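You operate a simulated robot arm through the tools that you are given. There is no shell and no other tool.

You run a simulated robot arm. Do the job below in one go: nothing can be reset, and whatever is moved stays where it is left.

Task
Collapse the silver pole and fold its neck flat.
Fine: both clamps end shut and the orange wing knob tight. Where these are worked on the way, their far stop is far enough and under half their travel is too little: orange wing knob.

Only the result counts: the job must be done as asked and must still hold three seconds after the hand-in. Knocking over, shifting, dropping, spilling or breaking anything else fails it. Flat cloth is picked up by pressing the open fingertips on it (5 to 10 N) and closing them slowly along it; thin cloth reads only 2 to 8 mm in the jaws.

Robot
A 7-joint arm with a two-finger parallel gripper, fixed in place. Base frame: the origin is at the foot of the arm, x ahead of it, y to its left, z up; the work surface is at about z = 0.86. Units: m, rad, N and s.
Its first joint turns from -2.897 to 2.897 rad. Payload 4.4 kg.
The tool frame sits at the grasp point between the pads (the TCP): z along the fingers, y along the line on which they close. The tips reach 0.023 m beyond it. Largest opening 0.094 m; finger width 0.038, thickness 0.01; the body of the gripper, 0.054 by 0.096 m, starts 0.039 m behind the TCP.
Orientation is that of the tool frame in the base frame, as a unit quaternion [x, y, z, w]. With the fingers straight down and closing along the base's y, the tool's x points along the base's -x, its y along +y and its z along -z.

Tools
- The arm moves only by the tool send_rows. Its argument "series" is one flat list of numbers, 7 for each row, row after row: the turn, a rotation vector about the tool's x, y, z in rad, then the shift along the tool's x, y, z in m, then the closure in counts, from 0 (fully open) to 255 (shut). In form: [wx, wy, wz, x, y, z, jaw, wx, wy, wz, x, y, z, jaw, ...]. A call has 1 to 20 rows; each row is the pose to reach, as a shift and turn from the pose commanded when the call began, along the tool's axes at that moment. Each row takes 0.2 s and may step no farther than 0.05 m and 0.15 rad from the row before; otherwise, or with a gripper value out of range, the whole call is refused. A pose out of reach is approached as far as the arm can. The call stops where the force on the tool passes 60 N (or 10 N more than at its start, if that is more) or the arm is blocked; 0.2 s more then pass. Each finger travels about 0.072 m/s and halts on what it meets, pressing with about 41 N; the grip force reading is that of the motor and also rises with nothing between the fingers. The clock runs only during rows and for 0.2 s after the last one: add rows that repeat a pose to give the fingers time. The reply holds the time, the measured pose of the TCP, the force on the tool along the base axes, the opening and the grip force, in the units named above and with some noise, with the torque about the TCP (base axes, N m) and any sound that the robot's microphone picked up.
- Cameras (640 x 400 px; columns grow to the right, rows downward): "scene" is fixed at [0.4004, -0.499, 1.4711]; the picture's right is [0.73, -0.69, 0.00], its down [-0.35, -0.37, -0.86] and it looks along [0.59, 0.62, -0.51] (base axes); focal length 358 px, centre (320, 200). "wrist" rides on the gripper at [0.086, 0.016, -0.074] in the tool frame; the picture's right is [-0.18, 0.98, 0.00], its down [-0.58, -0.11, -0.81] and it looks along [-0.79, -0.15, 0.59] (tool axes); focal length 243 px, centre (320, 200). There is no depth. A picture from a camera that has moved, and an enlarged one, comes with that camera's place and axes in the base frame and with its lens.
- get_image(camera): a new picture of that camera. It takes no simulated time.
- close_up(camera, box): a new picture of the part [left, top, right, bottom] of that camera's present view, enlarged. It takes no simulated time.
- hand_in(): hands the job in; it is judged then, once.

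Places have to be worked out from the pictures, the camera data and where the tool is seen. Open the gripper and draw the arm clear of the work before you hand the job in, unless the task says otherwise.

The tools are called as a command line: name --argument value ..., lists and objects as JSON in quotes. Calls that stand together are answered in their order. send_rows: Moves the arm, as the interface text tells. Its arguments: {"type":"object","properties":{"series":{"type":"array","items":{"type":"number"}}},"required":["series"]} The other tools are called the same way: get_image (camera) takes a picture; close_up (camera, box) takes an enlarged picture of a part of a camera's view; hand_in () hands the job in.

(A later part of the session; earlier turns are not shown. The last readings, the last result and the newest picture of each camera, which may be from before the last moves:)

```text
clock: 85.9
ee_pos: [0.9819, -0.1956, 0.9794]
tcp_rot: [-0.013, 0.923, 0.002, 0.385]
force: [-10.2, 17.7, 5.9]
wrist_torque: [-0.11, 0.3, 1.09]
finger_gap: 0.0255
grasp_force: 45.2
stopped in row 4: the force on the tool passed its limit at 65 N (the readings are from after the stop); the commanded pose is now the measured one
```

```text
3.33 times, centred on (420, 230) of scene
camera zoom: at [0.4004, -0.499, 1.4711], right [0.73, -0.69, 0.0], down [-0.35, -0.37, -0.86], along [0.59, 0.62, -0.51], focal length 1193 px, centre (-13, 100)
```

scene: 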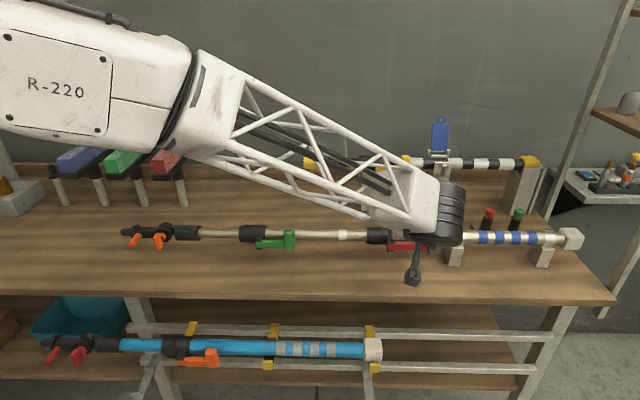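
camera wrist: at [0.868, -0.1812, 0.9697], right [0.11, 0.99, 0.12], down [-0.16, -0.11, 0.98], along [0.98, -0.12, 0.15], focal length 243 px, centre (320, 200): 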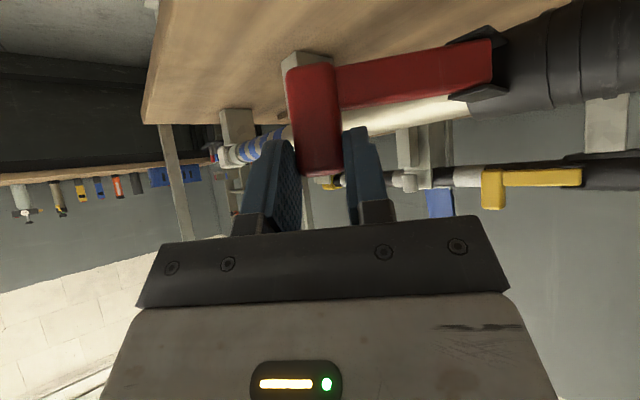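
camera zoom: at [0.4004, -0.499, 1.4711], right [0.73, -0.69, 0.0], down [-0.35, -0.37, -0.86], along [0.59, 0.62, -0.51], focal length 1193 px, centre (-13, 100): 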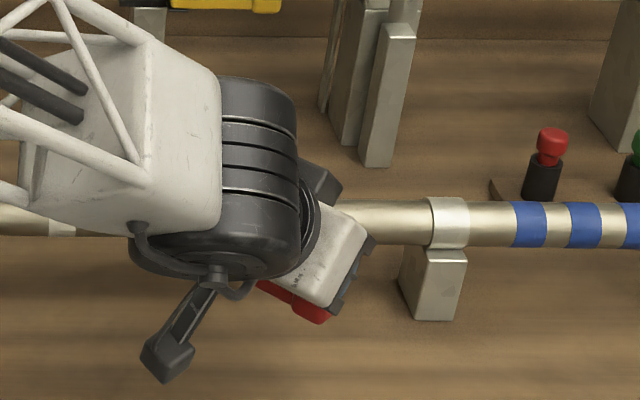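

The lever is about 44° open; the stop was radial strain, with the tool pulling slightly too far out. I'll ease 1.5 mm inward and continue.

send_rows --series '[0, 0, 0, 0, 0.0015, 0, 255, 0.0714, 0.0006, 0.0699, 0.005, 0.0029, -0.0051, 255, 0.1428, 0.0011, 0.1399, 0.0097, 0.005, -0.0099, 255, 0.2142, 0.0017, 0.2098, 0.0143, 0.0077, -0.0147, 255, 0.3213, 0.0026, 0.3147, 0.0208, 0.0131, -0.0214, 255, 0.4284, 0.0034, 0.4196, 0.0266, 0.0198, -0.0273, 255]'

get_image --camera "wrist"

close_up --camera "scene" --box '[340, 170, 500, 290]'

```text
clock: 87.0
ee_pos: [0.9646, -0.1898, 0.9843]
tcp_rot: [0.107, 0.922, -0.035, 0.371]
force: [-13.0, -12.1, 5.6]
wrist_torque: [-0.83, 0.64, 0.53]
finger_gap: 0.0258
grasp_force: 44.9
out of reach, approached as far as the arm can: row 4, 5
stopped in row 5: the force on the tool passed its limit at 92 N (the readings are from after the stop); the commanded pose is now the measured one
```

```text
taken
camera wrist: at [0.8572, -0.1476, 0.9779], right [0.35, 0.93, 0.14], down [-0.16, -0.09, 0.98], along [0.92, -0.37, 0.12], focal length 243 px, centre (320, 200)
```

wrist: 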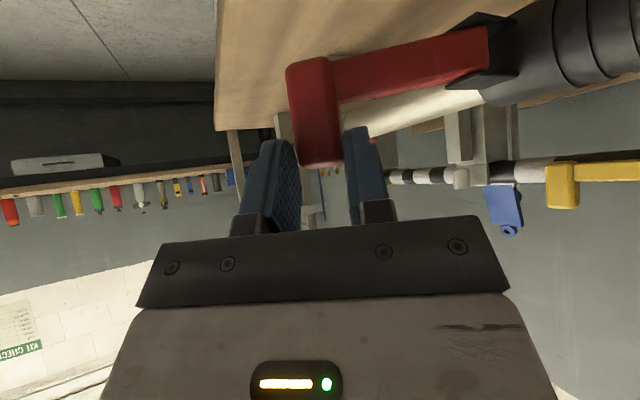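

```text
3.33 times, centred on (420, 230) of scene
camera zoom: at [0.4004, -0.499, 1.4711], right [0.73, -0.69, 0.0], down [-0.35, -0.37, -0.86], along [0.59, 0.62, -0.51], focal length 1193 px, centre (-13, 100)
```

zoom: 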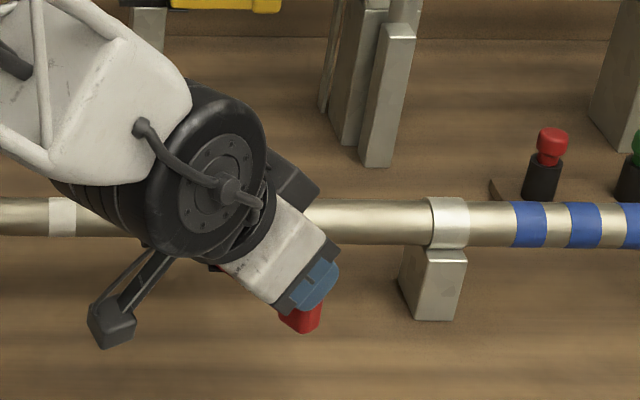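

That's about 57° open, and this pitch is at the arm's limit here. I'll reduce the pitch, pivoting in the pad plane, and lower slightly before continuing.

send_rows --series '[0, 0.1, 0, 0.0015, 0, 0.0015, 255, 0, 0.2, 0, 0.003, 0, 0.003, 255, 0, 0.3, 0, 0.0035, 0, 0.0036, 255, 0, 0.3, 0, 0.0035, 0, 0.0036, 255]'

get_image --camera "wrist"

```text
clock: 88.0
ee_pos: [0.9654, -0.1907, 0.979]
tcp_rot: [0.112, 0.967, -0.018, 0.23]
force: [2.2, -29.1, 21.4]
wrist_torque: [-0.79, 0.01, -1.05]
finger_gap: 0.0256
grasp_force: 44.4
```

```text
taken
camera wrist: at [0.8612, -0.149, 1.0073], right [0.38, 0.92, 0.1], down [0.13, -0.16, 0.98], along [0.92, -0.36, -0.18], focal length 243 px, centre (320, 200)
```

wrist: 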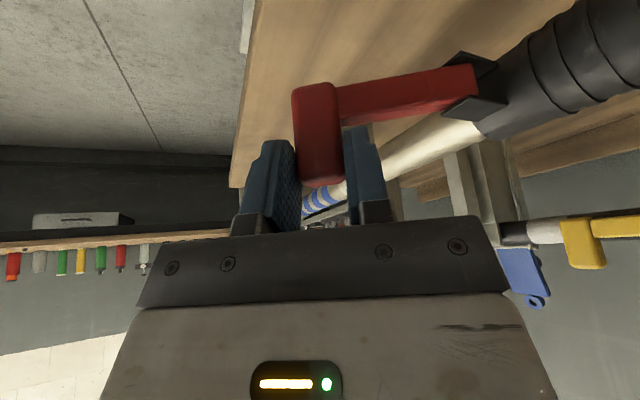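

Reach is fine at this pitch. I'll continue opening toward the 90° stop.

send_rows --series '[0.0449, -0.0017, 0.0895, 0.0064, 0.0001, -0.0032, 255, 0.0898, -0.0034, 0.179, 0.0126, 0.0021, -0.0063, 255, 0.1346, -0.005, 0.2686, 0.0187, 0.0048, -0.0094, 255, 0.1795, -0.0067, 0.3581, 0.0244, 0.0082, -0.0123, 255, 0.2244, -0.0084, 0.4476, 0.0298, 0.0122, -0.0149, 255]'

get_image --camera "wrist"

close_up --camera "scene" --box '[340, 170, 500, 290]'

```text
clock: 89.2
ee_pos: [0.9355, -0.167, 0.9795]
tcp_rot: [0.347, 0.909, -0.075, 0.218]
force: [15.7, 18.6, 7.8]
wrist_torque: [0.08, 0.58, 0.43]
finger_gap: 0.0255
grasp_force: 45.0
```

```text
taken
camera wrist: at [0.8637, -0.0809, 1.007], right [0.77, 0.63, 0.1], down [0.04, -0.2, 0.98], along [0.63, -0.75, -0.18], focal length 243 px, centre (320, 200)
```

wrist: 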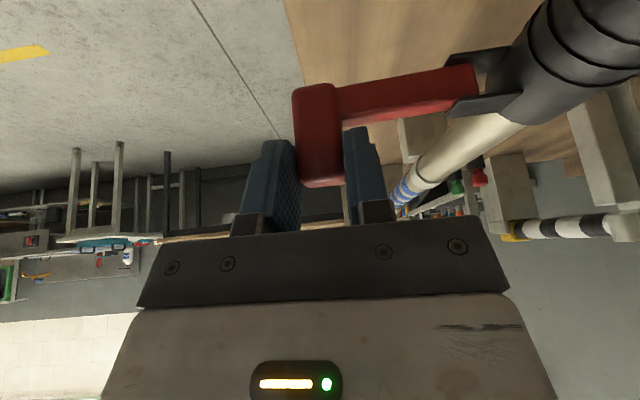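

```text
3.33 times, centred on (420, 230) of scene
camera zoom: at [0.4004, -0.499, 1.4711], right [0.73, -0.69, 0.0], down [-0.35, -0.37, -0.86], along [0.59, 0.62, -0.51], focal length 1193 px, centre (-13, 100)
```

zoom: 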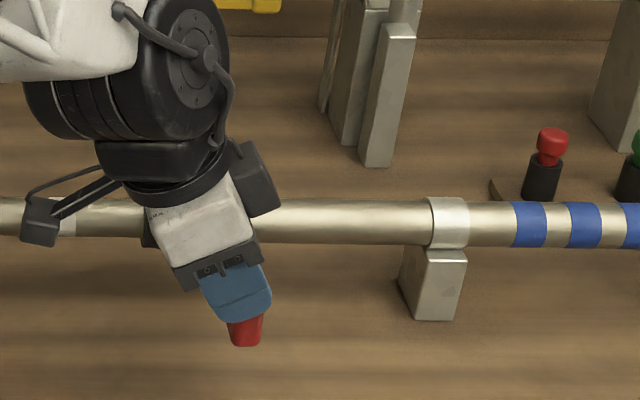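

The lever is about 87° open. One more small push to the stop.

send_rows --series '[0.0224, -0.0009, 0.0448, 0.0032, 0.0006, -0.0016, 255, 0.0449, -0.0017, 0.0895, 0.0064, 0.0013, -0.0032, 255]'

```text
clock: 89.8
ee_pos: [0.9324, -0.1608, 0.9786]
tcp_rot: [0.392, 0.891, -0.086, 0.213]
force: [28.2, 36.5, 1.1]
wrist_torque: [-0.16, 0.11, 1.17]
finger_gap: 0.0256
grasp_force: 45.3
```

The red clamp is open at its stop (about 46 N reaction). I'll release, rise, straighten the tool to vertical and return over the neck collar (p ≈ 0.285) to push everything in.

send_rows --series '[0, 0, 0, 0, 0, 0, 150, 0, 0, 0, 0, 0, 0, 90, 0, 0, 0, -0.0179, 0.0006, -0.0358, 60, 0, 0, 0, -0.0358, 0.0011, -0.0716, 0, -0.0018, 0.0464, -0.0036, 0.0083, 0.0106, -0.0935, 0, -0.0036, 0.0928, -0.0072, 0.0524, 0.0201, -0.1154, 0, -0.0054, 0.1392, -0.0108, 0.0966, 0.0296, -0.1373, 0, -0.0072, 0.1856, -0.0144, 0.1407, 0.0391, -0.1592, 0, -0.009, 0.232, -0.018, 0.1848, 0.0487, -0.181, 0, -0.0108, 0.2784, -0.0216, 0.2289, 0.0582, -0.2029, 0, -0.0126, 0.3248, -0.0252, 0.273, 0.0677, -0.2248, 0, -0.0144, 0.3712, -0.0288, 0.3172, 0.0772, -0.2467, 0, -0.0162, 0.4176, -0.0324, 0.3613, 0.0867, -0.2686, 0, -0.018, 0.464, -0.036, 0.4054, 0.0962, -0.2905, 0, -0.018, 0.464, -0.036, 0.4054, 0.0962, -0.2905, 0]'

get_image --camera "wrist"

get_image --camera "scene"

```text
refused: row 5 steps farther than a row can; nothing moved
```

```text
taken
camera wrist: at [0.8685, -0.0684, 1.0069], right [0.83, 0.55, 0.1], down [0.02, -0.2, 0.98], along [0.55, -0.81, -0.18], focal length 243 px, centre (320, 200)
```

wrist: 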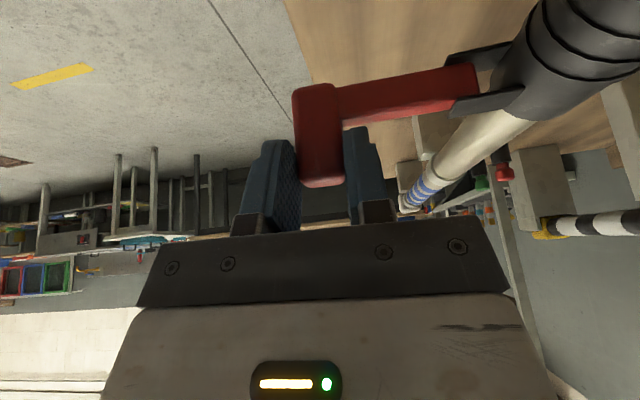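

```text
taken
```

scene: 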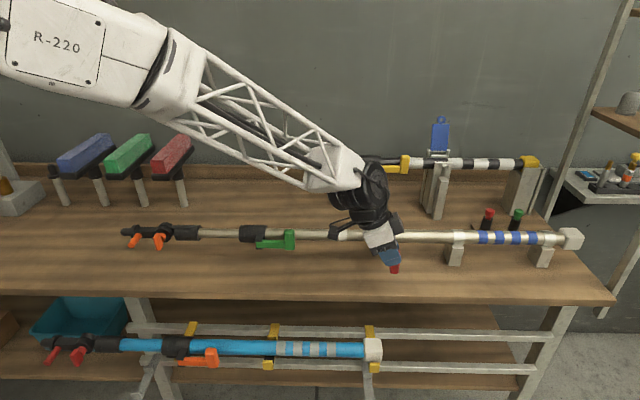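

The row step was slightly too long, so I'll resend with smaller increments.

send_rows --series '[0, 0, 0, 0, 0, 0, 150, 0, 0, 0, 0, 0, 0, 90, 0, 0, 0, -0.0179, 0.0006, -0.0358, 60, 0, 0, 0, -0.0358, 0.0011, -0.0716, 0, -0.0015, 0.0387, -0.003, 0.001, 0.009, -0.0898, 0, -0.003, 0.0773, -0.006, 0.0377, 0.017, -0.1081, 0, -0.0045, 0.116, -0.009, 0.0745, 0.0249, -0.1263, 0, -0.006, 0.1547, -0.012, 0.1113, 0.0328, -0.1446, 0, -0.0075, 0.1933, -0.015, 0.148, 0.0408, -0.1628, 0, -0.009, 0.232, -0.018, 0.1848, 0.0487, -0.181, 0, -0.0105, 0.2707, -0.021, 0.2216, 0.0566, -0.1993, 0, -0.012, 0.3093, -0.024, 0.2584, 0.0645, -0.2175, 0, -0.0135, 0.348, -0.027, 0.2951, 0.0725, -0.2358, 0, -0.015, 0.3867, -0.03, 0.3319, 0.0804, -0.254, 0, -0.0165, 0.4253, -0.033, 0.3687, 0.0883, -0.2722, 0, -0.018, 0.464, -0.036, 0.4054, 0.0962, -0.2905, 0, -0.018, 0.464, -0.036, 0.4054, 0.0962, -0.2905, 0]'

get_image --camera "wrist"

get_image --camera "scene"

```text
clock: 93.4
ee_pos: [0.6655, 0.2625, 1.0575]
tcp_rot: [0.383, 0.923, 0.011, 0.004]
force: [-1.9, 0.6, -0.1]
wrist_torque: [0.0, -0.01, 0.03]
finger_gap: 0.0939
grasp_force: 0.0
```

```text
taken
camera wrist: at [0.6154, 0.3343, 1.1331], right [0.83, 0.56, 0.02], down [0.32, -0.5, 0.8], along [0.46, -0.66, -0.59], focal length 243 px, centre (320, 200)
```

wrist: 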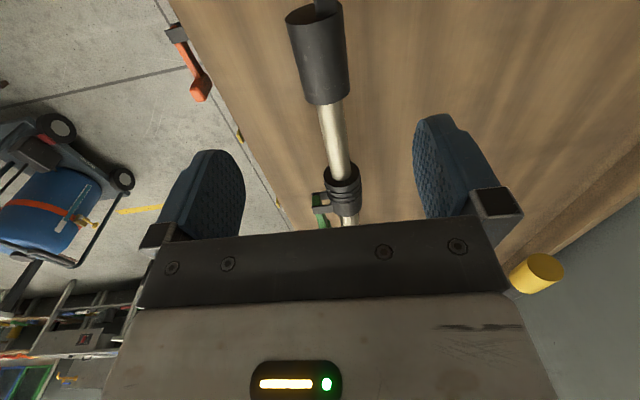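

```text
taken
```

scene: 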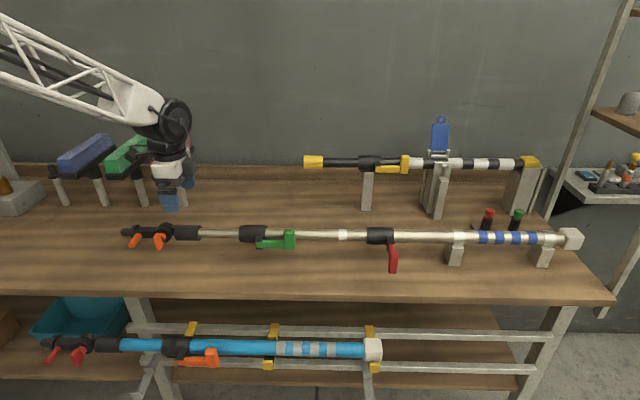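

Over the collar (p 0.253–0.32, n ≈ 0.660). I'll shift 4 mm, descend and grip it.

send_rows --series '[0, 0, 0, 0, 0.0043, 0.02, 0, 0, 0, 0, 0, 0.0043, 0.055, 0, 0, 0, 0, 0, 0.0043, 0.09, 0, 0, 0, 0, 0, 0.0043, 0.1205, 0, 0, 0, 0, 0, 0.0043, 0.1205, 60, 0, 0, 0, 0, 0.0043, 0.1205, 110, 0, 0, 0, 0, 0.0043, 0.1205, 150, 0, 0, 0, 0, 0.0043, 0.1205, 200, 0, 0, 0, 0, 0.0043, 0.1205, 255]'

```text
clock: 95.5
ee_pos: [0.6665, 0.2672, 0.935]
tcp_rot: [0.384, 0.923, 0.008, 0.002]
force: [-43.1, -42.8, 21.0]
wrist_torque: [0.07, 0.71, 1.69]
finger_gap: 0.0391
grasp_force: 41.0
stopped in row 9: the force on the tool passed its limit at 70 N (the readings are from after the stop); the commanded pose is now the measured one
```

Gripped. I'll relieve the side load by about 2 mm and push along the pole.

send_rows --series '[0, 0, 0, 0, -0.0018, -0.0005, 255, 0, 0, 0, -0.012, -0.0018, -0.0005, 255, 0, 0, 0, -0.024, -0.0018, -0.0005, 255, 0, 0, 0, -0.036, -0.0018, -0.0005, 255, 0, 0, 0, -0.048, -0.0018, -0.0005, 255, 0, 0, 0, -0.06, -0.0018, -0.0005, 255]'

get_image --camera "scene"

close_up --camera "scene" --box '[160, 190, 320, 290]'

```text
clock: 96.4
ee_pos: [0.6885, 0.2445, 0.9354]
tcp_rot: [0.383, 0.924, 0.009, 0.004]
force: [-17.3, -16.6, 10.7]
wrist_torque: [-0.14, -0.1, 1.76]
finger_gap: 0.039
grasp_force: 44.8
stopped in row 4: the force on the tool passed its limit at 77 N (the readings are from after the stop); the commanded pose is now the measured one
```

```text
taken
```

scene: 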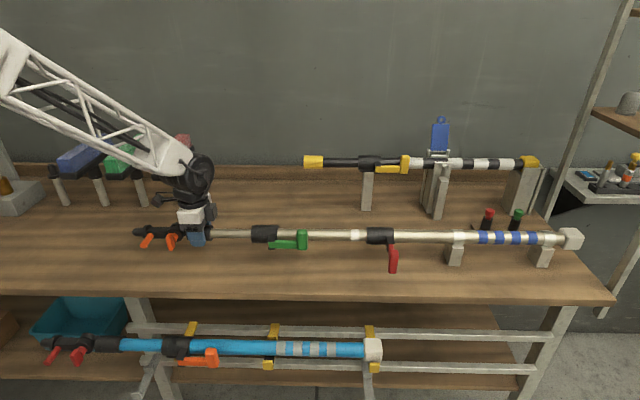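

```text
4.00 times, centred on (240, 240) of scene
camera zoom: at [0.4004, -0.499, 1.4711], right [0.73, -0.69, 0.0], down [-0.35, -0.37, -0.86], along [0.59, 0.62, -0.51], focal length 1432 px, centre (640, 40)
```

zoom: 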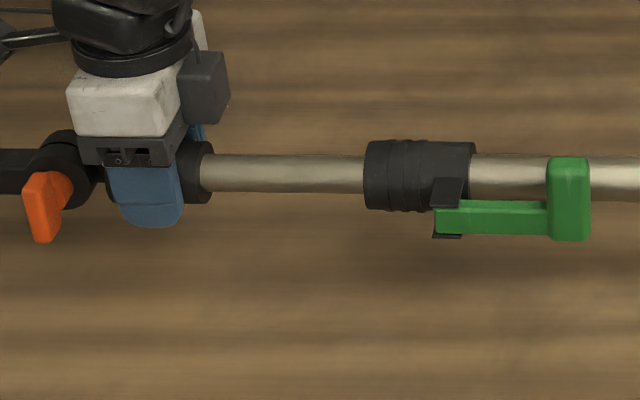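

All sections move together (about 3 cm). The stop was lateral strain, so I'll trim another millimetre and continue.

send_rows --series '[0, 0, 0, 0, -0.001, -0.0005, 255, 0, 0, 0, -0.012, -0.0012, -0.0005, 255, 0, 0, 0, -0.024, -0.0014, -0.0005, 255, 0, 0, 0, -0.036, -0.0016, -0.0005, 255, 0, 0, 0, -0.048, -0.0018, -0.0005, 255, 0, 0, 0, -0.06, -0.002, -0.0005, 255]'

get_image --camera "scene"

```text
clock: 97.8
ee_pos: [0.7307, 0.2009, 0.9358]
tcp_rot: [0.383, 0.924, 0.01, 0.005]
force: [25.1, 27.6, 10.4]
wrist_torque: [0.0, -0.16, 1.66]
finger_gap: 0.0391
grasp_force: 44.8
```

```text
taken
```

scene: 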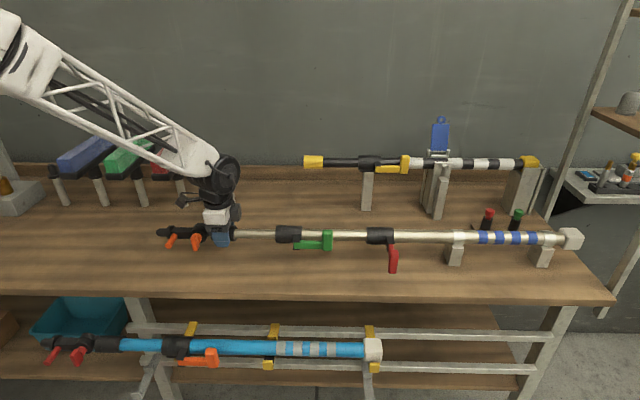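

Smooth so far; the mid section is sliding into the base. Continuing in 6 cm more, watching for the stop.

send_rows --series '[0, 0, 0, 0, 0.001, 0, 255, 0, 0, 0, -0.012, 0.001, 0, 255, 0, 0, 0, -0.024, 0.0008, 0, 255, 0, 0, 0, -0.036, 0.0006, 0, 255, 0, 0, 0, -0.048, 0.0004, 0, 255, 0, 0, 0, -0.06, 0.0002, 0, 255]'

get_image --camera "scene"

```text
clock: 98.7
ee_pos: [0.7498, 0.1837, 0.9358]
tcp_rot: [0.383, 0.924, 0.01, 0.004]
force: [13.0, 12.7, -10.8]
wrist_torque: [0.06, 0.1, 1.73]
finger_gap: 0.0392
grasp_force: 45.1
stopped in row 4: the force on the tool passed its limit at 63 N (the readings are from after the stop); the commanded pose is now the measured one
```

```text
taken
```

scene: 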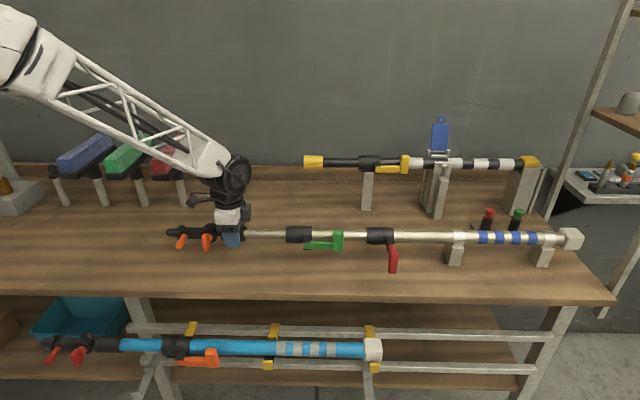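

Continuing after another small lateral trim.

send_rows --series '[0, 0, 0, 0, 0.0006, 0, 255, 0, 0, 0, -0.01, 0.0006, 0, 255, 0, 0, 0, -0.02, 0.0006, 0, 255, 0, 0, 0, -0.03, 0.0006, 0, 255]'

get_image --camera "scene"

close_up --camera "scene" --box '[220, 190, 420, 310]'

```text
clock: 99.7
ee_pos: [0.7708, 0.1619, 0.9349]
tcp_rot: [0.383, 0.924, 0.008, 0.002]
force: [-37.8, 5.1, -2.7]
wrist_torque: [0.02, -0.02, 0.85]
finger_gap: 0.0397
grasp_force: 45.0
```

```text
taken
```

scene: 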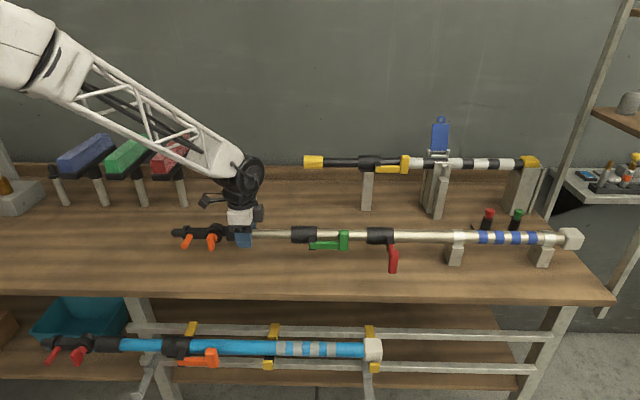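

```text
3.20 times, centred on (320, 250) of scene
camera zoom: at [0.4004, -0.499, 1.4711], right [0.73, -0.69, 0.0], down [-0.35, -0.37, -0.86], along [0.59, 0.62, -0.51], focal length 1145 px, centre (320, 40)
```

zoom: 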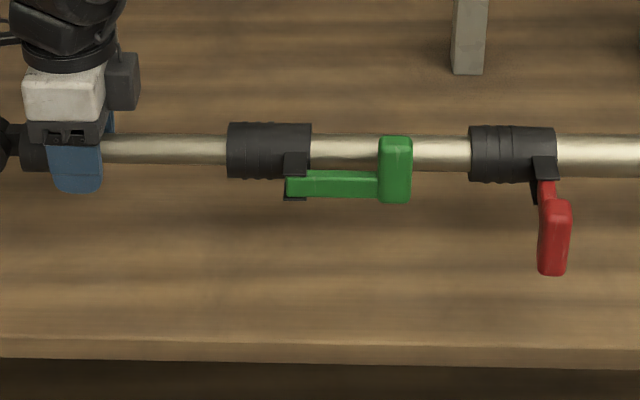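

The push now meets about 30 N of resistance and the grip slid on the collar while the clamps barely moved, so the mid section seems to be at its stop. I'll release, rise and measure.

send_rows --series '[0, 0, 0, 0, 0, 0, 100, 0, 0, 0, 0, 0, 0, 0, 0, 0, 0, 0, 0, 0, 0, 0, 0, 0, 0, 0, -0.04, 0, 0, 0, 0, 0, 0, -0.08, 0, 0, 0, 0, 0, 0, -0.12, 0, 0, 0, 0, 0, 0, -0.12, 0]'

close_up --camera "scene" --box '[160, 190, 320, 290]'

close_up --camera "scene" --box '[280, 190, 440, 290]'

get_image --camera "wrist"

```text
clock: 101.3
ee_pos: [0.767, 0.1588, 1.0577]
tcp_rot: [0.383, 0.924, 0.009, 0.004]
force: [-1.1, 0.5, 0.6]
wrist_torque: [-0.01, 0.02, 0.0]
finger_gap: 0.094
grasp_force: 0.1
```

```text
4.00 times, centred on (240, 240) of scene
camera zoom: at [0.4004, -0.499, 1.4711], right [0.73, -0.69, 0.0], down [-0.35, -0.37, -0.86], along [0.59, 0.62, -0.51], focal length 1432 px, centre (640, 40)
```

zoom: 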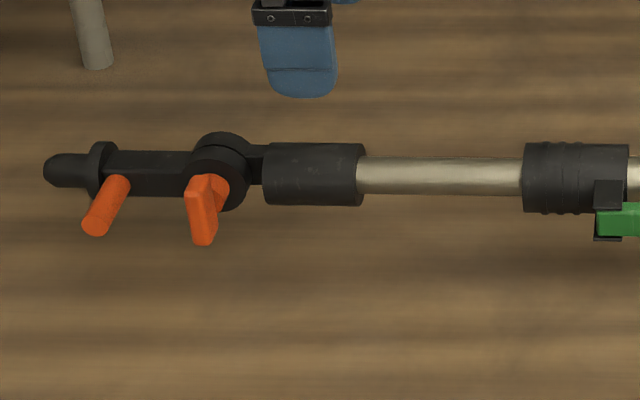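

```text
4.00 times, centred on (360, 240) of scene
camera zoom: at [0.4004, -0.499, 1.4711], right [0.73, -0.69, 0.0], down [-0.35, -0.37, -0.86], along [0.59, 0.62, -0.51], focal length 1432 px, centre (160, 40)
```

zoom: 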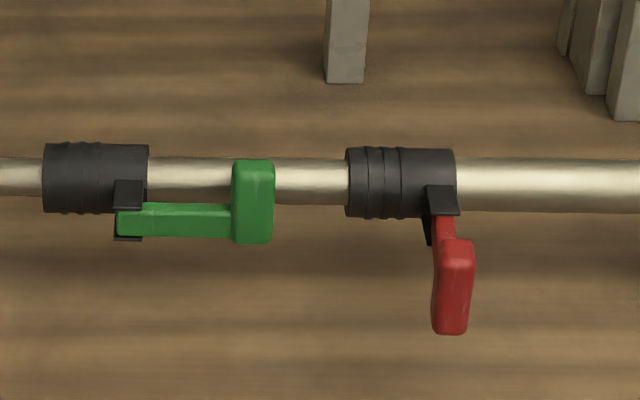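

```text
taken
camera wrist: at [0.7172, 0.2312, 1.131], right [0.83, 0.56, 0.02], down [0.32, -0.5, 0.8], along [0.46, -0.66, -0.59], focal length 243 px, centre (320, 200)
```

wrist: 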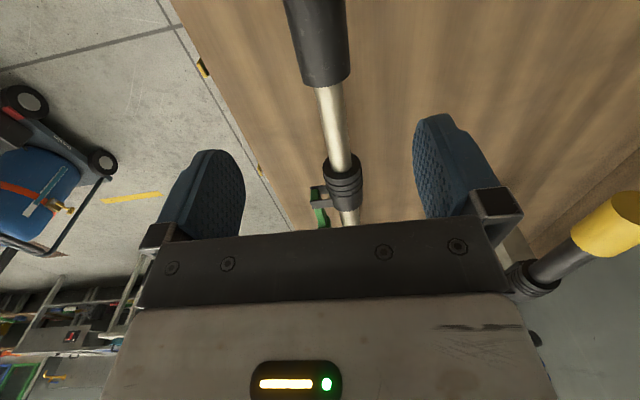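

Thin rod shows about 9.7 cm and mid rod about 12 cm. To make sure both are hard against their stops, I'll push axially on the neck's tip (p ≈ 0.237) with closed fingers. First I move over to just left of it.

send_rows --series '[0, 0, 0, 0.035, 0.001, 0, 60, 0, 0, 0, 0.07, 0.002, 0, 120, 0, 0, 0, 0.105, 0.003, 0, 180, 0, 0, 0, 0.14, 0.004, 0, 255, 0, 0, 0, 0.175, 0.005, 0, 255, 0, 0, 0, 0.21, 0.0055, 0, 255, 0, 0, 0, 0.242, 0.0055, 0, 255, 0, 0, 0, 0.242, 0.0055, 0.04, 255, 0, 0, 0, 0.242, 0.0055, 0.08, 255, 0, 0, 0, 0.242, 0.0055, 0.124, 255, 0, 0, 0, 0.242, 0.0055, 0.124, 255]'

get_image --camera "wrist"

close_up --camera "scene" --box '[110, 170, 270, 270]'

```text
clock: 103.7
ee_pos: [0.6045, 0.338, 0.9344]
tcp_rot: [0.384, 0.923, 0.009, 0.004]
force: [0.1, 0.1, -1.2]
wrist_torque: [-0.01, 0.01, 0.03]
finger_gap: 0.0
grasp_force: 41.1
```

```text
taken
camera wrist: at [0.5543, 0.4093, 1.0092], right [0.83, 0.56, 0.02], down [0.32, -0.5, 0.8], along [0.46, -0.66, -0.59], focal length 243 px, centre (320, 200)
```

wrist: 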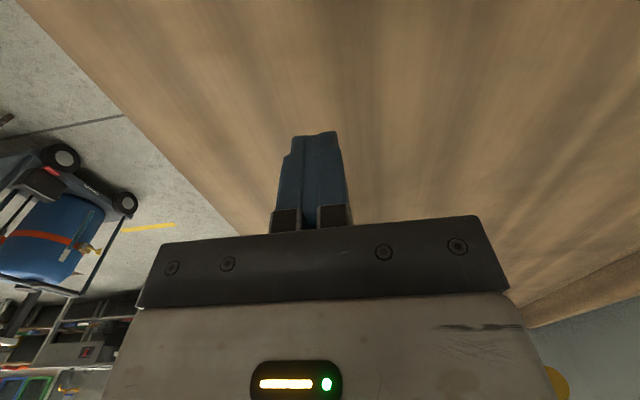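

```text
4.00 times, centred on (190, 220) of scene
camera zoom: at [0.4004, -0.499, 1.4711], right [0.73, -0.69, 0.0], down [-0.35, -0.37, -0.86], along [0.59, 0.62, -0.51], focal length 1432 px, centre (840, 120)
```

zoom: 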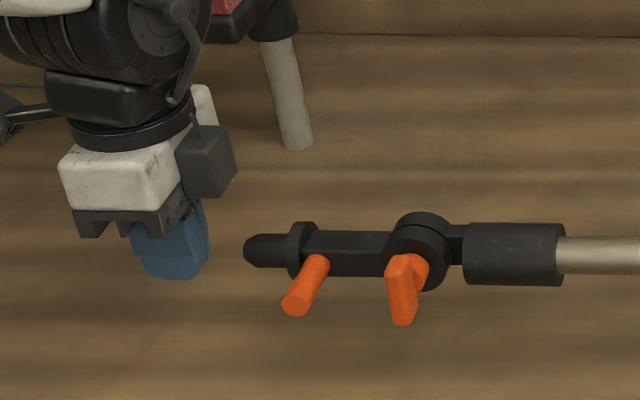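

The fingers are just left of the tip. I'll shift 6 mm to centre on the axis and push slowly toward the base.

send_rows --series '[0, 0, 0, -0.01, -0.006, 0, 255, 0, 0, 0, -0.02, -0.006, 0, 255, 0, 0, 0, -0.025, -0.006, 0, 255, 0, 0, 0, -0.03, -0.006, 0, 255, 0, 0, 0, -0.035, -0.006, 0, 255, 0, 0, 0, -0.04, -0.006, 0, 255, 0, 0, 0, -0.045, -0.006, 0, 255]'

close_up --camera "scene" --box '[160, 190, 320, 290]'

close_up --camera "scene" --box '[280, 190, 440, 290]'

```text
clock: 105.0
ee_pos: [0.6238, 0.3092, 0.933]
tcp_rot: [0.382, 0.924, 0.008, 0.002]
force: [-30.2, 24.6, 7.0]
wrist_torque: [-0.19, -0.18, -0.05]
finger_gap: 0.0
grasp_force: 40.7
stopped in row 6: the force on the tool passed its limit at 73 N (the readings are from after the stop); the commanded pose is now the measured one
```

```text
4.00 times, centred on (240, 240) of scene
camera zoom: at [0.4004, -0.499, 1.4711], right [0.73, -0.69, 0.0], down [-0.35, -0.37, -0.86], along [0.59, 0.62, -0.51], focal length 1432 px, centre (640, 40)
```

zoom: 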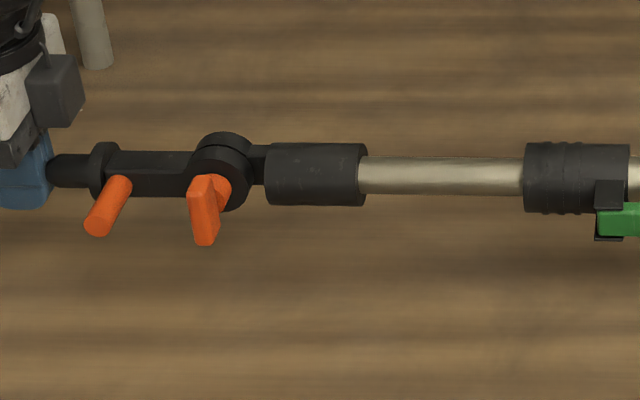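

```text
4.00 times, centred on (360, 240) of scene
camera zoom: at [0.4004, -0.499, 1.4711], right [0.73, -0.69, 0.0], down [-0.35, -0.37, -0.86], along [0.59, 0.62, -0.51], focal length 1432 px, centre (160, 40)
```

zoom: 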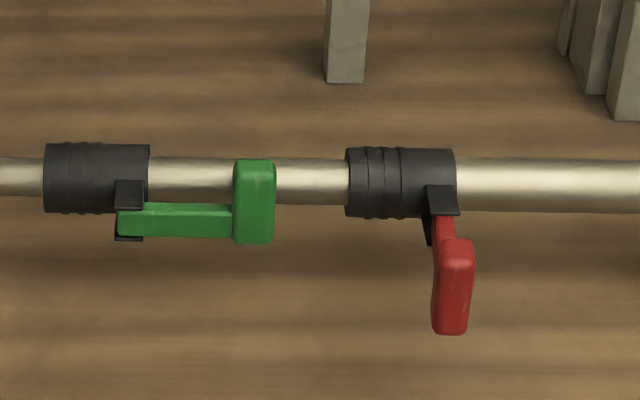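

With 73 N of push the mid section did not move at all, so it's at its hard stop. The thin rod may be about 4 mm out from where it first stopped, having shifted while the clamp closed, so I'll give one brisker push to seat it.

send_rows --series '[0, 0, 0, 0.006, 0.0005, 0, 255, 0, 0, 0, 0.006, 0.0005, 0, 255, 0, 0, 0, -0.014, 0.0005, 0, 255]'

close_up --camera "scene" --box '[160, 190, 320, 290]'

```text
clock: 105.8
ee_pos: [0.6237, 0.3106, 0.9328]
tcp_rot: [0.38, 0.925, 0.009, 0.0]
force: [-30.3, 29.3, 6.2]
wrist_torque: [-0.15, -0.14, -0.02]
finger_gap: 0.0
grasp_force: 41.4
stopped in row 3: the force on the tool passed its limit at 93 N (the readings are from after the stop); the commanded pose is now the measured one
```

```text
4.00 times, centred on (240, 240) of scene
camera zoom: at [0.4004, -0.499, 1.4711], right [0.73, -0.69, 0.0], down [-0.35, -0.37, -0.86], along [0.59, 0.62, -0.51], focal length 1432 px, centre (640, 40)
```

zoom: 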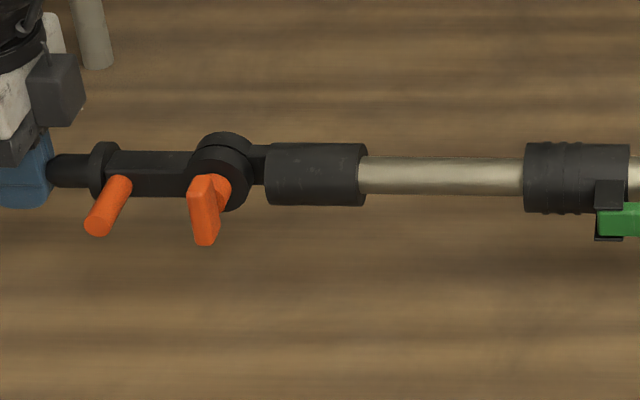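

No movement even at 93 N, which suggests the thin section is also seated. I'll measure the exposed rod precisely at high zoom.

close_up --camera "scene" --box '[220, 205, 300, 255]'

close_up --camera "scene" --box '[180, 210, 260, 260]'

```text
8.00 times, centred on (260, 230) of scene
camera zoom: at [0.4004, -0.499, 1.4711], right [0.73, -0.69, 0.0], down [-0.35, -0.37, -0.86], along [0.59, 0.62, -0.51], focal length 2863 px, centre (800, -40)
```

zoom: 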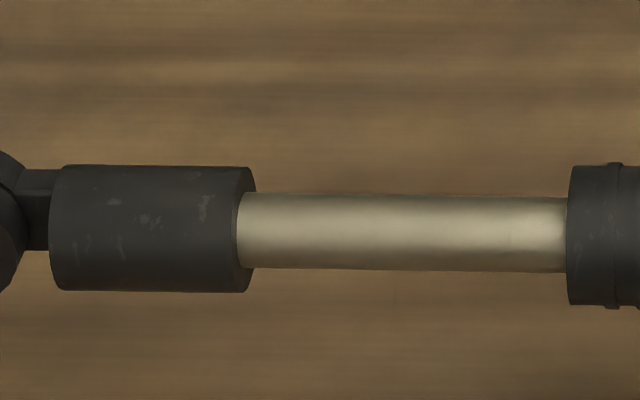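

```text
8.00 times, centred on (220, 235) of scene
camera zoom: at [0.4004, -0.499, 1.4711], right [0.73, -0.69, 0.0], down [-0.35, -0.37, -0.86], along [0.59, 0.62, -0.51], focal length 2863 px, centre (1120, -80)
```

zoom: 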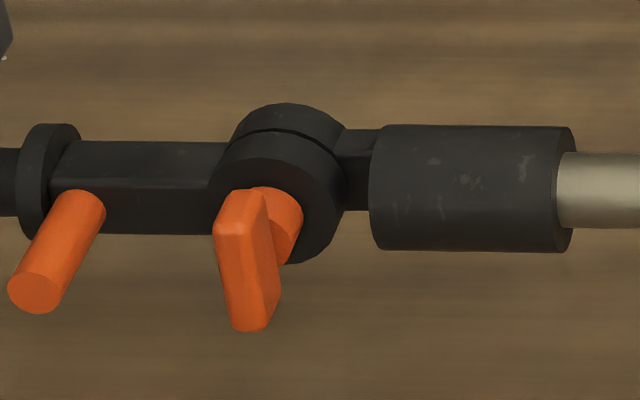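

Allowing for viewing-angle parallax, the exposed rod length is unchanged since it first bottomed out, so both sections are seated. Now I'll shut the red clamp: back off the tip, rise, and return above the open red paddle in the pose where I released it.

send_rows --series '[0, 0, 0, 0.03, 0, 0, 255, 0, 0, 0, 0.03, 0, -0.045, 255, 0, 0, 0, 0.03, 0, -0.09, 200, 0, 0, 0, 0.03, 0, -0.131, 150, 0.0013, -0.0331, 0.0026, -0.0115, -0.0082, -0.131, 100, 0.0026, -0.0663, 0.0051, -0.0531, -0.0164, -0.131, 100, 0.0039, -0.0994, 0.0077, -0.0946, -0.0246, -0.131, 100, 0.0051, -0.1326, 0.0103, -0.1362, -0.0329, -0.131, 100, 0.0064, -0.1657, 0.0129, -0.1777, -0.0411, -0.131, 100, 0.0077, -0.1989, 0.0154, -0.2193, -0.0493, -0.131, 100, 0.009, -0.232, 0.018, -0.2608, -0.0575, -0.131, 100, 0.0103, -0.2651, 0.0206, -0.3023, -0.0657, -0.131, 100, 0.0116, -0.2983, 0.0231, -0.3439, -0.0739, -0.131, 100, 0.0129, -0.3314, 0.0257, -0.3854, -0.0821, -0.131, 100, 0.0141, -0.3646, 0.0283, -0.427, -0.0904, -0.131, 100, 0.0154, -0.3977, 0.0309, -0.4685, -0.0986, -0.131, 100, 0.0167, -0.4309, 0.0334, -0.5101, -0.1068, -0.131, 100, 0.018, -0.464, 0.036, -0.5516, -0.115, -0.131, 100, 0.018, -0.464, 0.036, -0.5516, -0.115, -0.131, 100]'

get_image --camera "wrist"

get_image --camera "scene"

```text
clock: 109.8
ee_pos: [0.9336, -0.1651, 1.062]
tcp_rot: [0.39, 0.892, -0.089, 0.21]
force: [0.6, 0.6, 0.1]
wrist_torque: [-0.02, 0.03, 0.03]
finger_gap: 0.0573
grasp_force: 0.1
```

```text
taken
camera wrist: at [0.8704, -0.072, 1.0895], right [0.83, 0.55, 0.09], down [0.03, -0.2, 0.98], along [0.55, -0.81, -0.18], focal length 243 px, centre (320, 200)
```

wrist: 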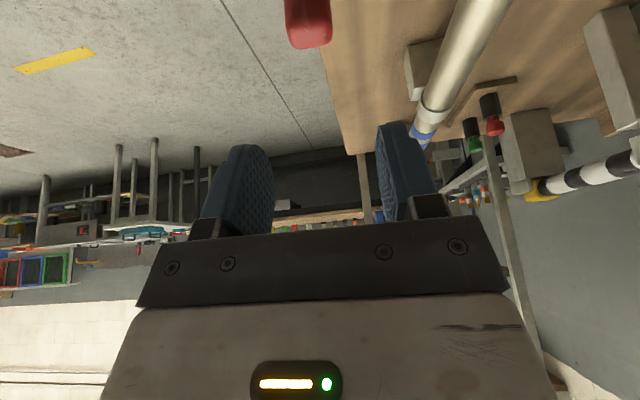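

```text
taken
```

scene: 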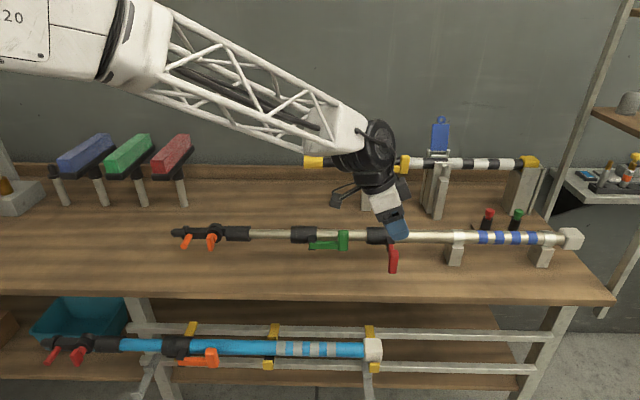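

I'm above the open red paddle. I'll descend onto it and close.

send_rows --series '[0, 0, 0, 0.0135, 0.0005, 0.0242, 100, 0, 0, 0, 0.027, 0.001, 0.0483, 100, 0, 0, 0, 0.0405, 0.0016, 0.0725, 100, 0, 0, 0, 0.0405, 0.0016, 0.0725, 100]'

get_image --camera "wrist"

```text
clock: 110.8
ee_pos: [0.9295, -0.1576, 0.9788]
tcp_rot: [0.389, 0.893, -0.088, 0.21]
force: [-0.6, 0.6, -0.1]
wrist_torque: [0.0, -0.01, 0.01]
finger_gap: 0.0571
grasp_force: 0.0
```

```text
taken
camera wrist: at [0.8677, -0.065, 1.0063], right [0.83, 0.55, 0.09], down [0.03, -0.2, 0.98], along [0.55, -0.81, -0.18], focal length 243 px, centre (320, 200)
```

wrist: 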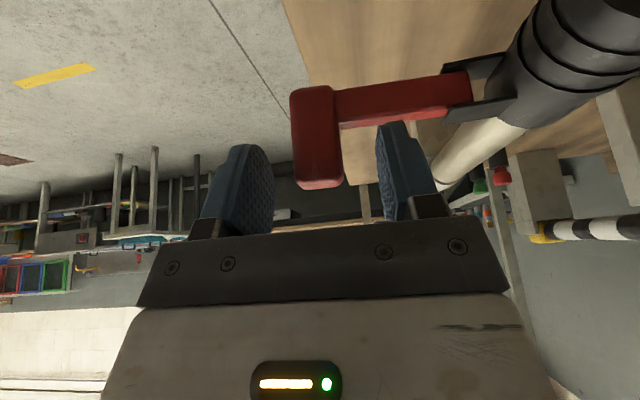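

Aligned as before. I'll close on the paddle and swing it back (first 0.55 rad) about the fitted pivot.

send_rows --series '[0, 0, 0, 0, 0, 0, 150, 0, 0, 0, 0, 0, 0, 190, 0, 0, 0, 0, 0, 0, 220, 0, 0, 0, 0, 0, 0, 255, 0, 0, 0, 0, 0, 0, 255]'

send_rows --series '[-0.0444, 0.0005, -0.0896, -0.0066, -0.0012, 0.0033, 255, -0.0888, 0.001, -0.1791, -0.0133, -0.0016, 0.0066, 255, -0.1332, 0.0015, -0.2687, -0.02, -0.0013, 0.0099, 255, -0.1776, 0.002, -0.3582, -0.0266, -0.0003, 0.0132, 255, -0.222, 0.0025, -0.4478, -0.0331, 0.0015, 0.0164, 255, -0.2664, 0.003, -0.5374, -0.0394, 0.004, 0.0195, 255]'

get_image --camera "wrist"

```text
clock: 112.0
ee_pos: [0.9303, -0.1601, 0.9781]
tcp_rot: [0.39, 0.892, -0.089, 0.209]
force: [-21.7, -34.5, 3.8]
wrist_torque: [-0.72, 0.46, -1.38]
finger_gap: 0.0259
grasp_force: 45.4
```

```text
clock: 112.9
ee_pos: [0.9486, -0.1798, 0.9788]
tcp_rot: [0.232, 0.945, -0.05, 0.223]
force: [3.5, -15.9, -0.2]
wrist_torque: [-0.37, 0.25, -0.96]
finger_gap: 0.0253
grasp_force: 45.1
stopped in row 4: the force on the tool passed its limit at 64 N (the readings are from after the stop); the commanded pose is now the measured one
```

```text
taken
camera wrist: at [0.8587, -0.1142, 1.0061], right [0.6, 0.8, 0.09], down [0.09, -0.18, 0.98], along [0.8, -0.58, -0.18], focal length 243 px, centre (320, 200)
```

wrist: 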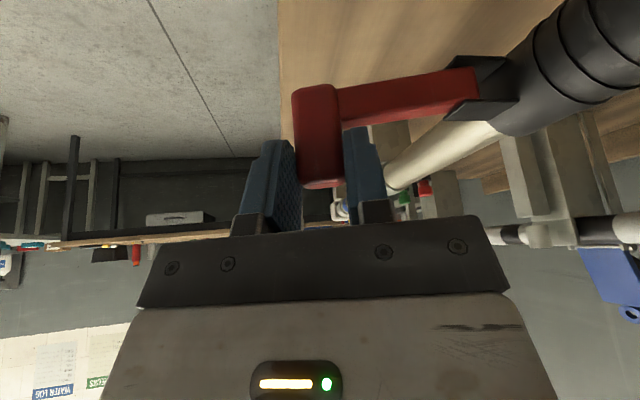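

It's at about 72° now, and the circle fit matches. I'll continue with a tiny radial trim.

send_rows --series '[-0.0444, 0.0005, -0.0896, -0.0066, -0.0017, 0.0033, 255, -0.0888, 0.001, -0.1791, -0.0133, -0.0021, 0.0066, 255, -0.1332, 0.0015, -0.2687, -0.02, -0.0018, 0.0099, 255]'

get_image --camera "wrist"

```text
clock: 113.7
ee_pos: [0.9682, -0.1923, 0.9783]
tcp_rot: [0.086, 0.97, -0.016, 0.228]
force: [9.3, -0.4, -2.1]
wrist_torque: [-0.38, 0.23, -0.76]
finger_gap: 0.0254
grasp_force: 44.9
```

```text
taken
camera wrist: at [0.8632, -0.1554, 1.006], right [0.33, 0.94, 0.09], down [0.14, -0.14, 0.98], along [0.93, -0.31, -0.18], focal length 243 px, centre (320, 200)
```

wrist: 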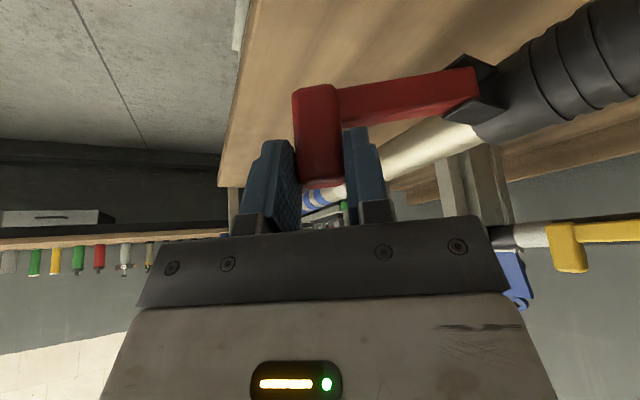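

Low forces at about 55°. I'll continue closing while raising the pitch again, since the closed position needs more reach.

send_rows --series '[-0.0489, -0.1, -0.0874, -0.0066, -0.0012, 0.0033, 255, -0.1067, -0.2, -0.1702, -0.0133, -0.0016, 0.0066, 255, -0.1735, -0.3, -0.2487, -0.02, -0.0013, 0.0099, 255]'

get_image --camera "wrist"

close_up --camera "scene" --box '[340, 170, 500, 290]'

```text
clock: 114.5
ee_pos: [0.9916, -0.1961, 0.9777]
tcp_rot: [-0.057, 0.926, 0.025, 0.371]
force: [-4.7, 7.1, -10.6]
wrist_torque: [-0.87, 1.37, 0.41]
finger_gap: 0.0255
grasp_force: 44.8
```

```text
taken
camera wrist: at [0.8756, -0.1936, 0.9706], right [0.01, 0.99, 0.13], down [-0.12, -0.13, 0.98], along [0.99, -0.02, 0.12], focal length 243 px, centre (320, 200)
```

wrist: 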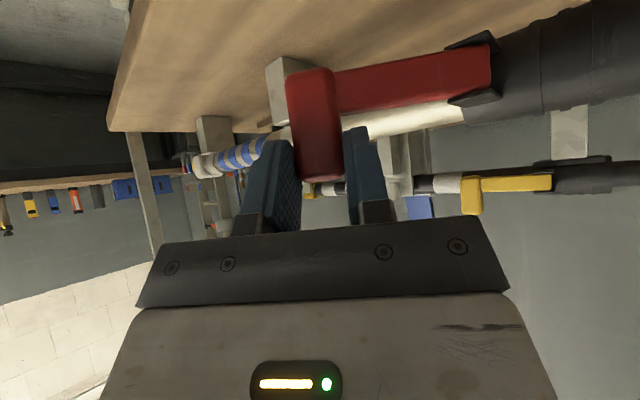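

```text
3.33 times, centred on (420, 230) of scene
camera zoom: at [0.4004, -0.499, 1.4711], right [0.73, -0.69, 0.0], down [-0.35, -0.37, -0.86], along [0.59, 0.62, -0.51], focal length 1193 px, centre (-13, 100)
```

zoom: 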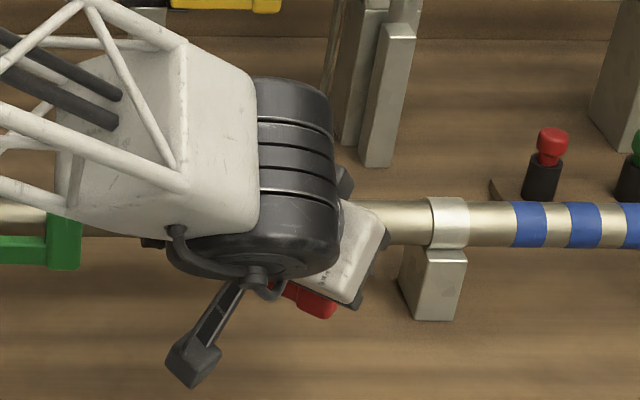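

About 38° remains. Continuing the closing arc.

send_rows --series '[-0.069, 0.0004, -0.0721, -0.0053, -0.0012, 0.0051, 255, -0.138, 0.0008, -0.1443, -0.0107, -0.0016, 0.0102, 255, -0.207, 0.0012, -0.2164, -0.0161, -0.0013, 0.0154, 255, -0.276, 0.0016, -0.2886, -0.0214, -0.0003, 0.0205, 255, -0.345, 0.002, -0.3607, -0.0267, 0.0015, 0.0255, 255]'

get_image --camera "wrist"

```text
clock: 115.7
ee_pos: [1.0264, -0.19, 0.9777]
tcp_rot: [-0.284, 0.883, 0.117, 0.356]
force: [7.7, 8.3, -25.3]
wrist_torque: [-0.16, 0.08, -0.74]
finger_gap: 0.0257
grasp_force: 44.9
```

```text
taken
camera wrist: at [0.9249, -0.2429, 0.9709], right [-0.47, 0.87, 0.13], down [-0.05, -0.17, 0.98], along [0.88, 0.45, 0.12], focal length 243 px, centre (320, 200)
```

wrist: 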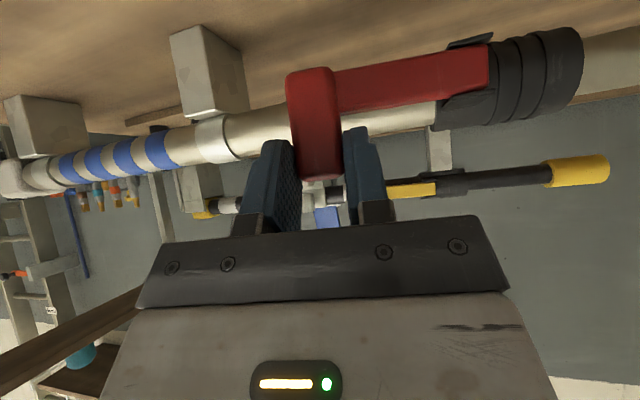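

About 9° to go. I'll press it fully shut.

send_rows --series '[-0.0483, 0.0003, -0.0505, -0.0037, -0.0009, 0.0035, 255, -0.0966, 0.0006, -0.101, -0.0075, -0.0015, 0.0072, 255, -0.138, 0.0008, -0.1443, -0.0107, -0.0016, 0.0102, 255]'

get_image --camera "wrist"

close_up --camera "scene" --box '[340, 170, 500, 290]'

```text
clock: 116.5
ee_pos: [1.0384, -0.183, 0.9779]
tcp_rot: [-0.37, 0.85, 0.15, 0.342]
force: [-1.2, -1.9, -25.4]
wrist_torque: [-0.39, 0.03, -1.02]
finger_gap: 0.0255
grasp_force: 44.9
```

```text
taken
camera wrist: at [0.9496, -0.2556, 0.9714], right [-0.63, 0.76, 0.13], down [-0.01, -0.18, 0.98], along [0.78, 0.62, 0.12], focal length 243 px, centre (320, 200)
```

wrist: 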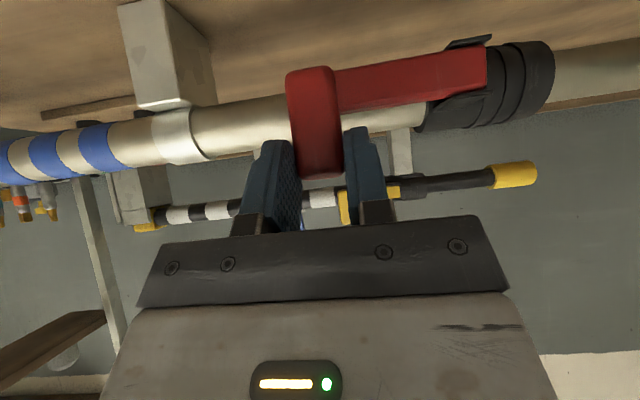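

```text
3.33 times, centred on (420, 230) of scene
camera zoom: at [0.4004, -0.499, 1.4711], right [0.73, -0.69, 0.0], down [-0.35, -0.37, -0.86], along [0.59, 0.62, -0.51], focal length 1193 px, centre (-13, 100)
```

zoom: 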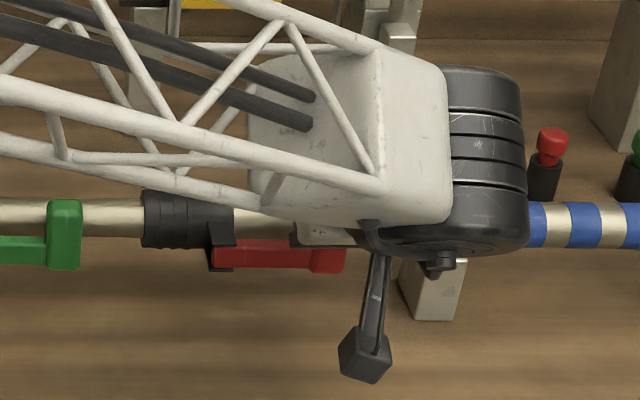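

The lever is at the closed angle. I'll press a touch further to feel the stop.

send_rows --series '[-0.0242, 0, -0.0252, -0.0019, -0.0005, 0.0018, 255, -0.0483, 0.0003, -0.0505, -0.0037, -0.0009, 0.0035, 255]'

```text
clock: 117.1
ee_pos: [1.042, -0.1815, 0.9804]
tcp_rot: [-0.4, 0.837, 0.161, 0.337]
force: [-25.3, -22.2, -7.3]
wrist_torque: [-0.44, 0.21, -0.68]
finger_gap: 0.027
grasp_force: 45.4
```

A reaction of −34 N with the pads twisting means the red clamp is shut. I'll release and back out along the tool axis.

send_rows --series '[0.0345, 0, 0.0361, 0.0026, 0.0006, -0.0025, 200, 0.0345, 0, 0.0361, 0.0026, 0.0006, -0.0025, 130, 0.0345, 0, 0.0361, 0.0026, 0.0006, -0.0025, 100, 0.0345, 0, 0.0361, 0.0026, 0.0006, -0.0325, 100, 0.0345, 0, 0.0361, 0.0026, 0.0006, -0.0625, 100, 0.0345, 0, 0.0361, 0.0026, 0.0006, -0.1, 100, 0.0345, 0, 0.0361, -0.03, 0.03, -0.13, 100, 0.0345, 0, 0.0361, -0.06, 0.06, -0.14, 100, 0.0345, 0, 0.0361, -0.06, 0.1, -0.14, 100]'

get_image --camera "scene"

close_up --camera "scene" --box '[280, 190, 440, 290]'

get_image --camera "wrist"

```text
refused: row 7 steps farther than a row can; nothing moved
```

```text
taken
```

scene: 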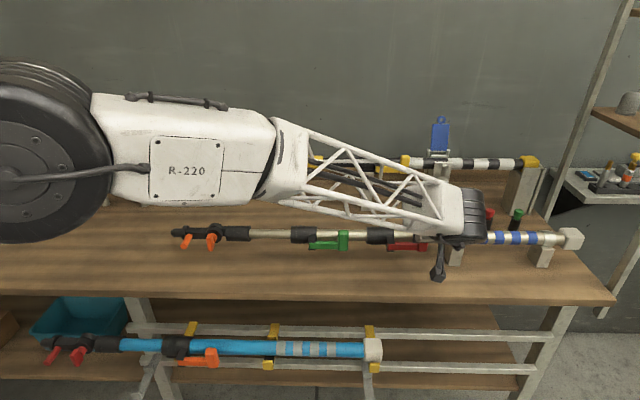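

```text
4.00 times, centred on (360, 240) of scene
camera zoom: at [0.4004, -0.499, 1.4711], right [0.73, -0.69, 0.0], down [-0.35, -0.37, -0.86], along [0.59, 0.62, -0.51], focal length 1432 px, centre (160, 40)
```

zoom: 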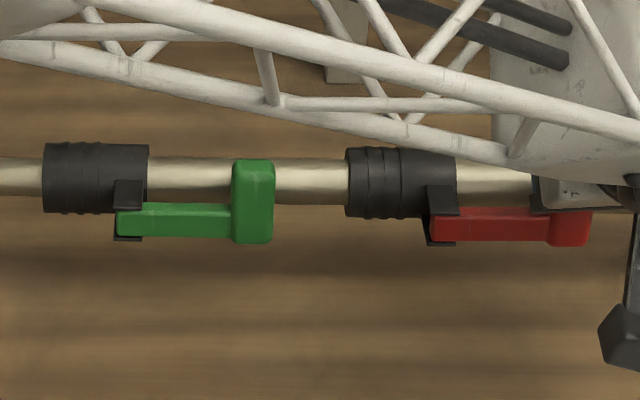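

```text
taken
camera wrist: at [0.9589, -0.2585, 0.9731], right [-0.68, 0.72, 0.13], down [0.0, -0.18, 0.98], along [0.73, 0.67, 0.12], focal length 243 px, centre (320, 200)
```

wrist: 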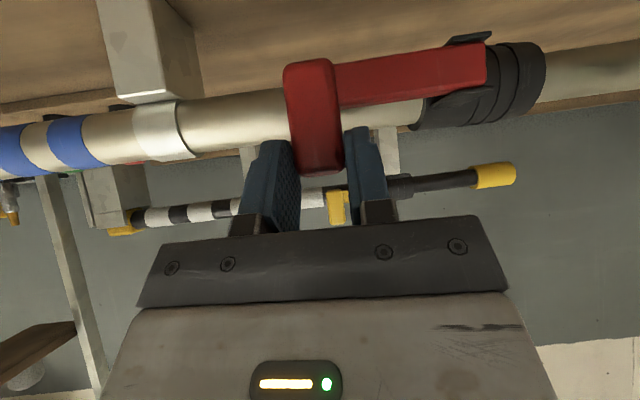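

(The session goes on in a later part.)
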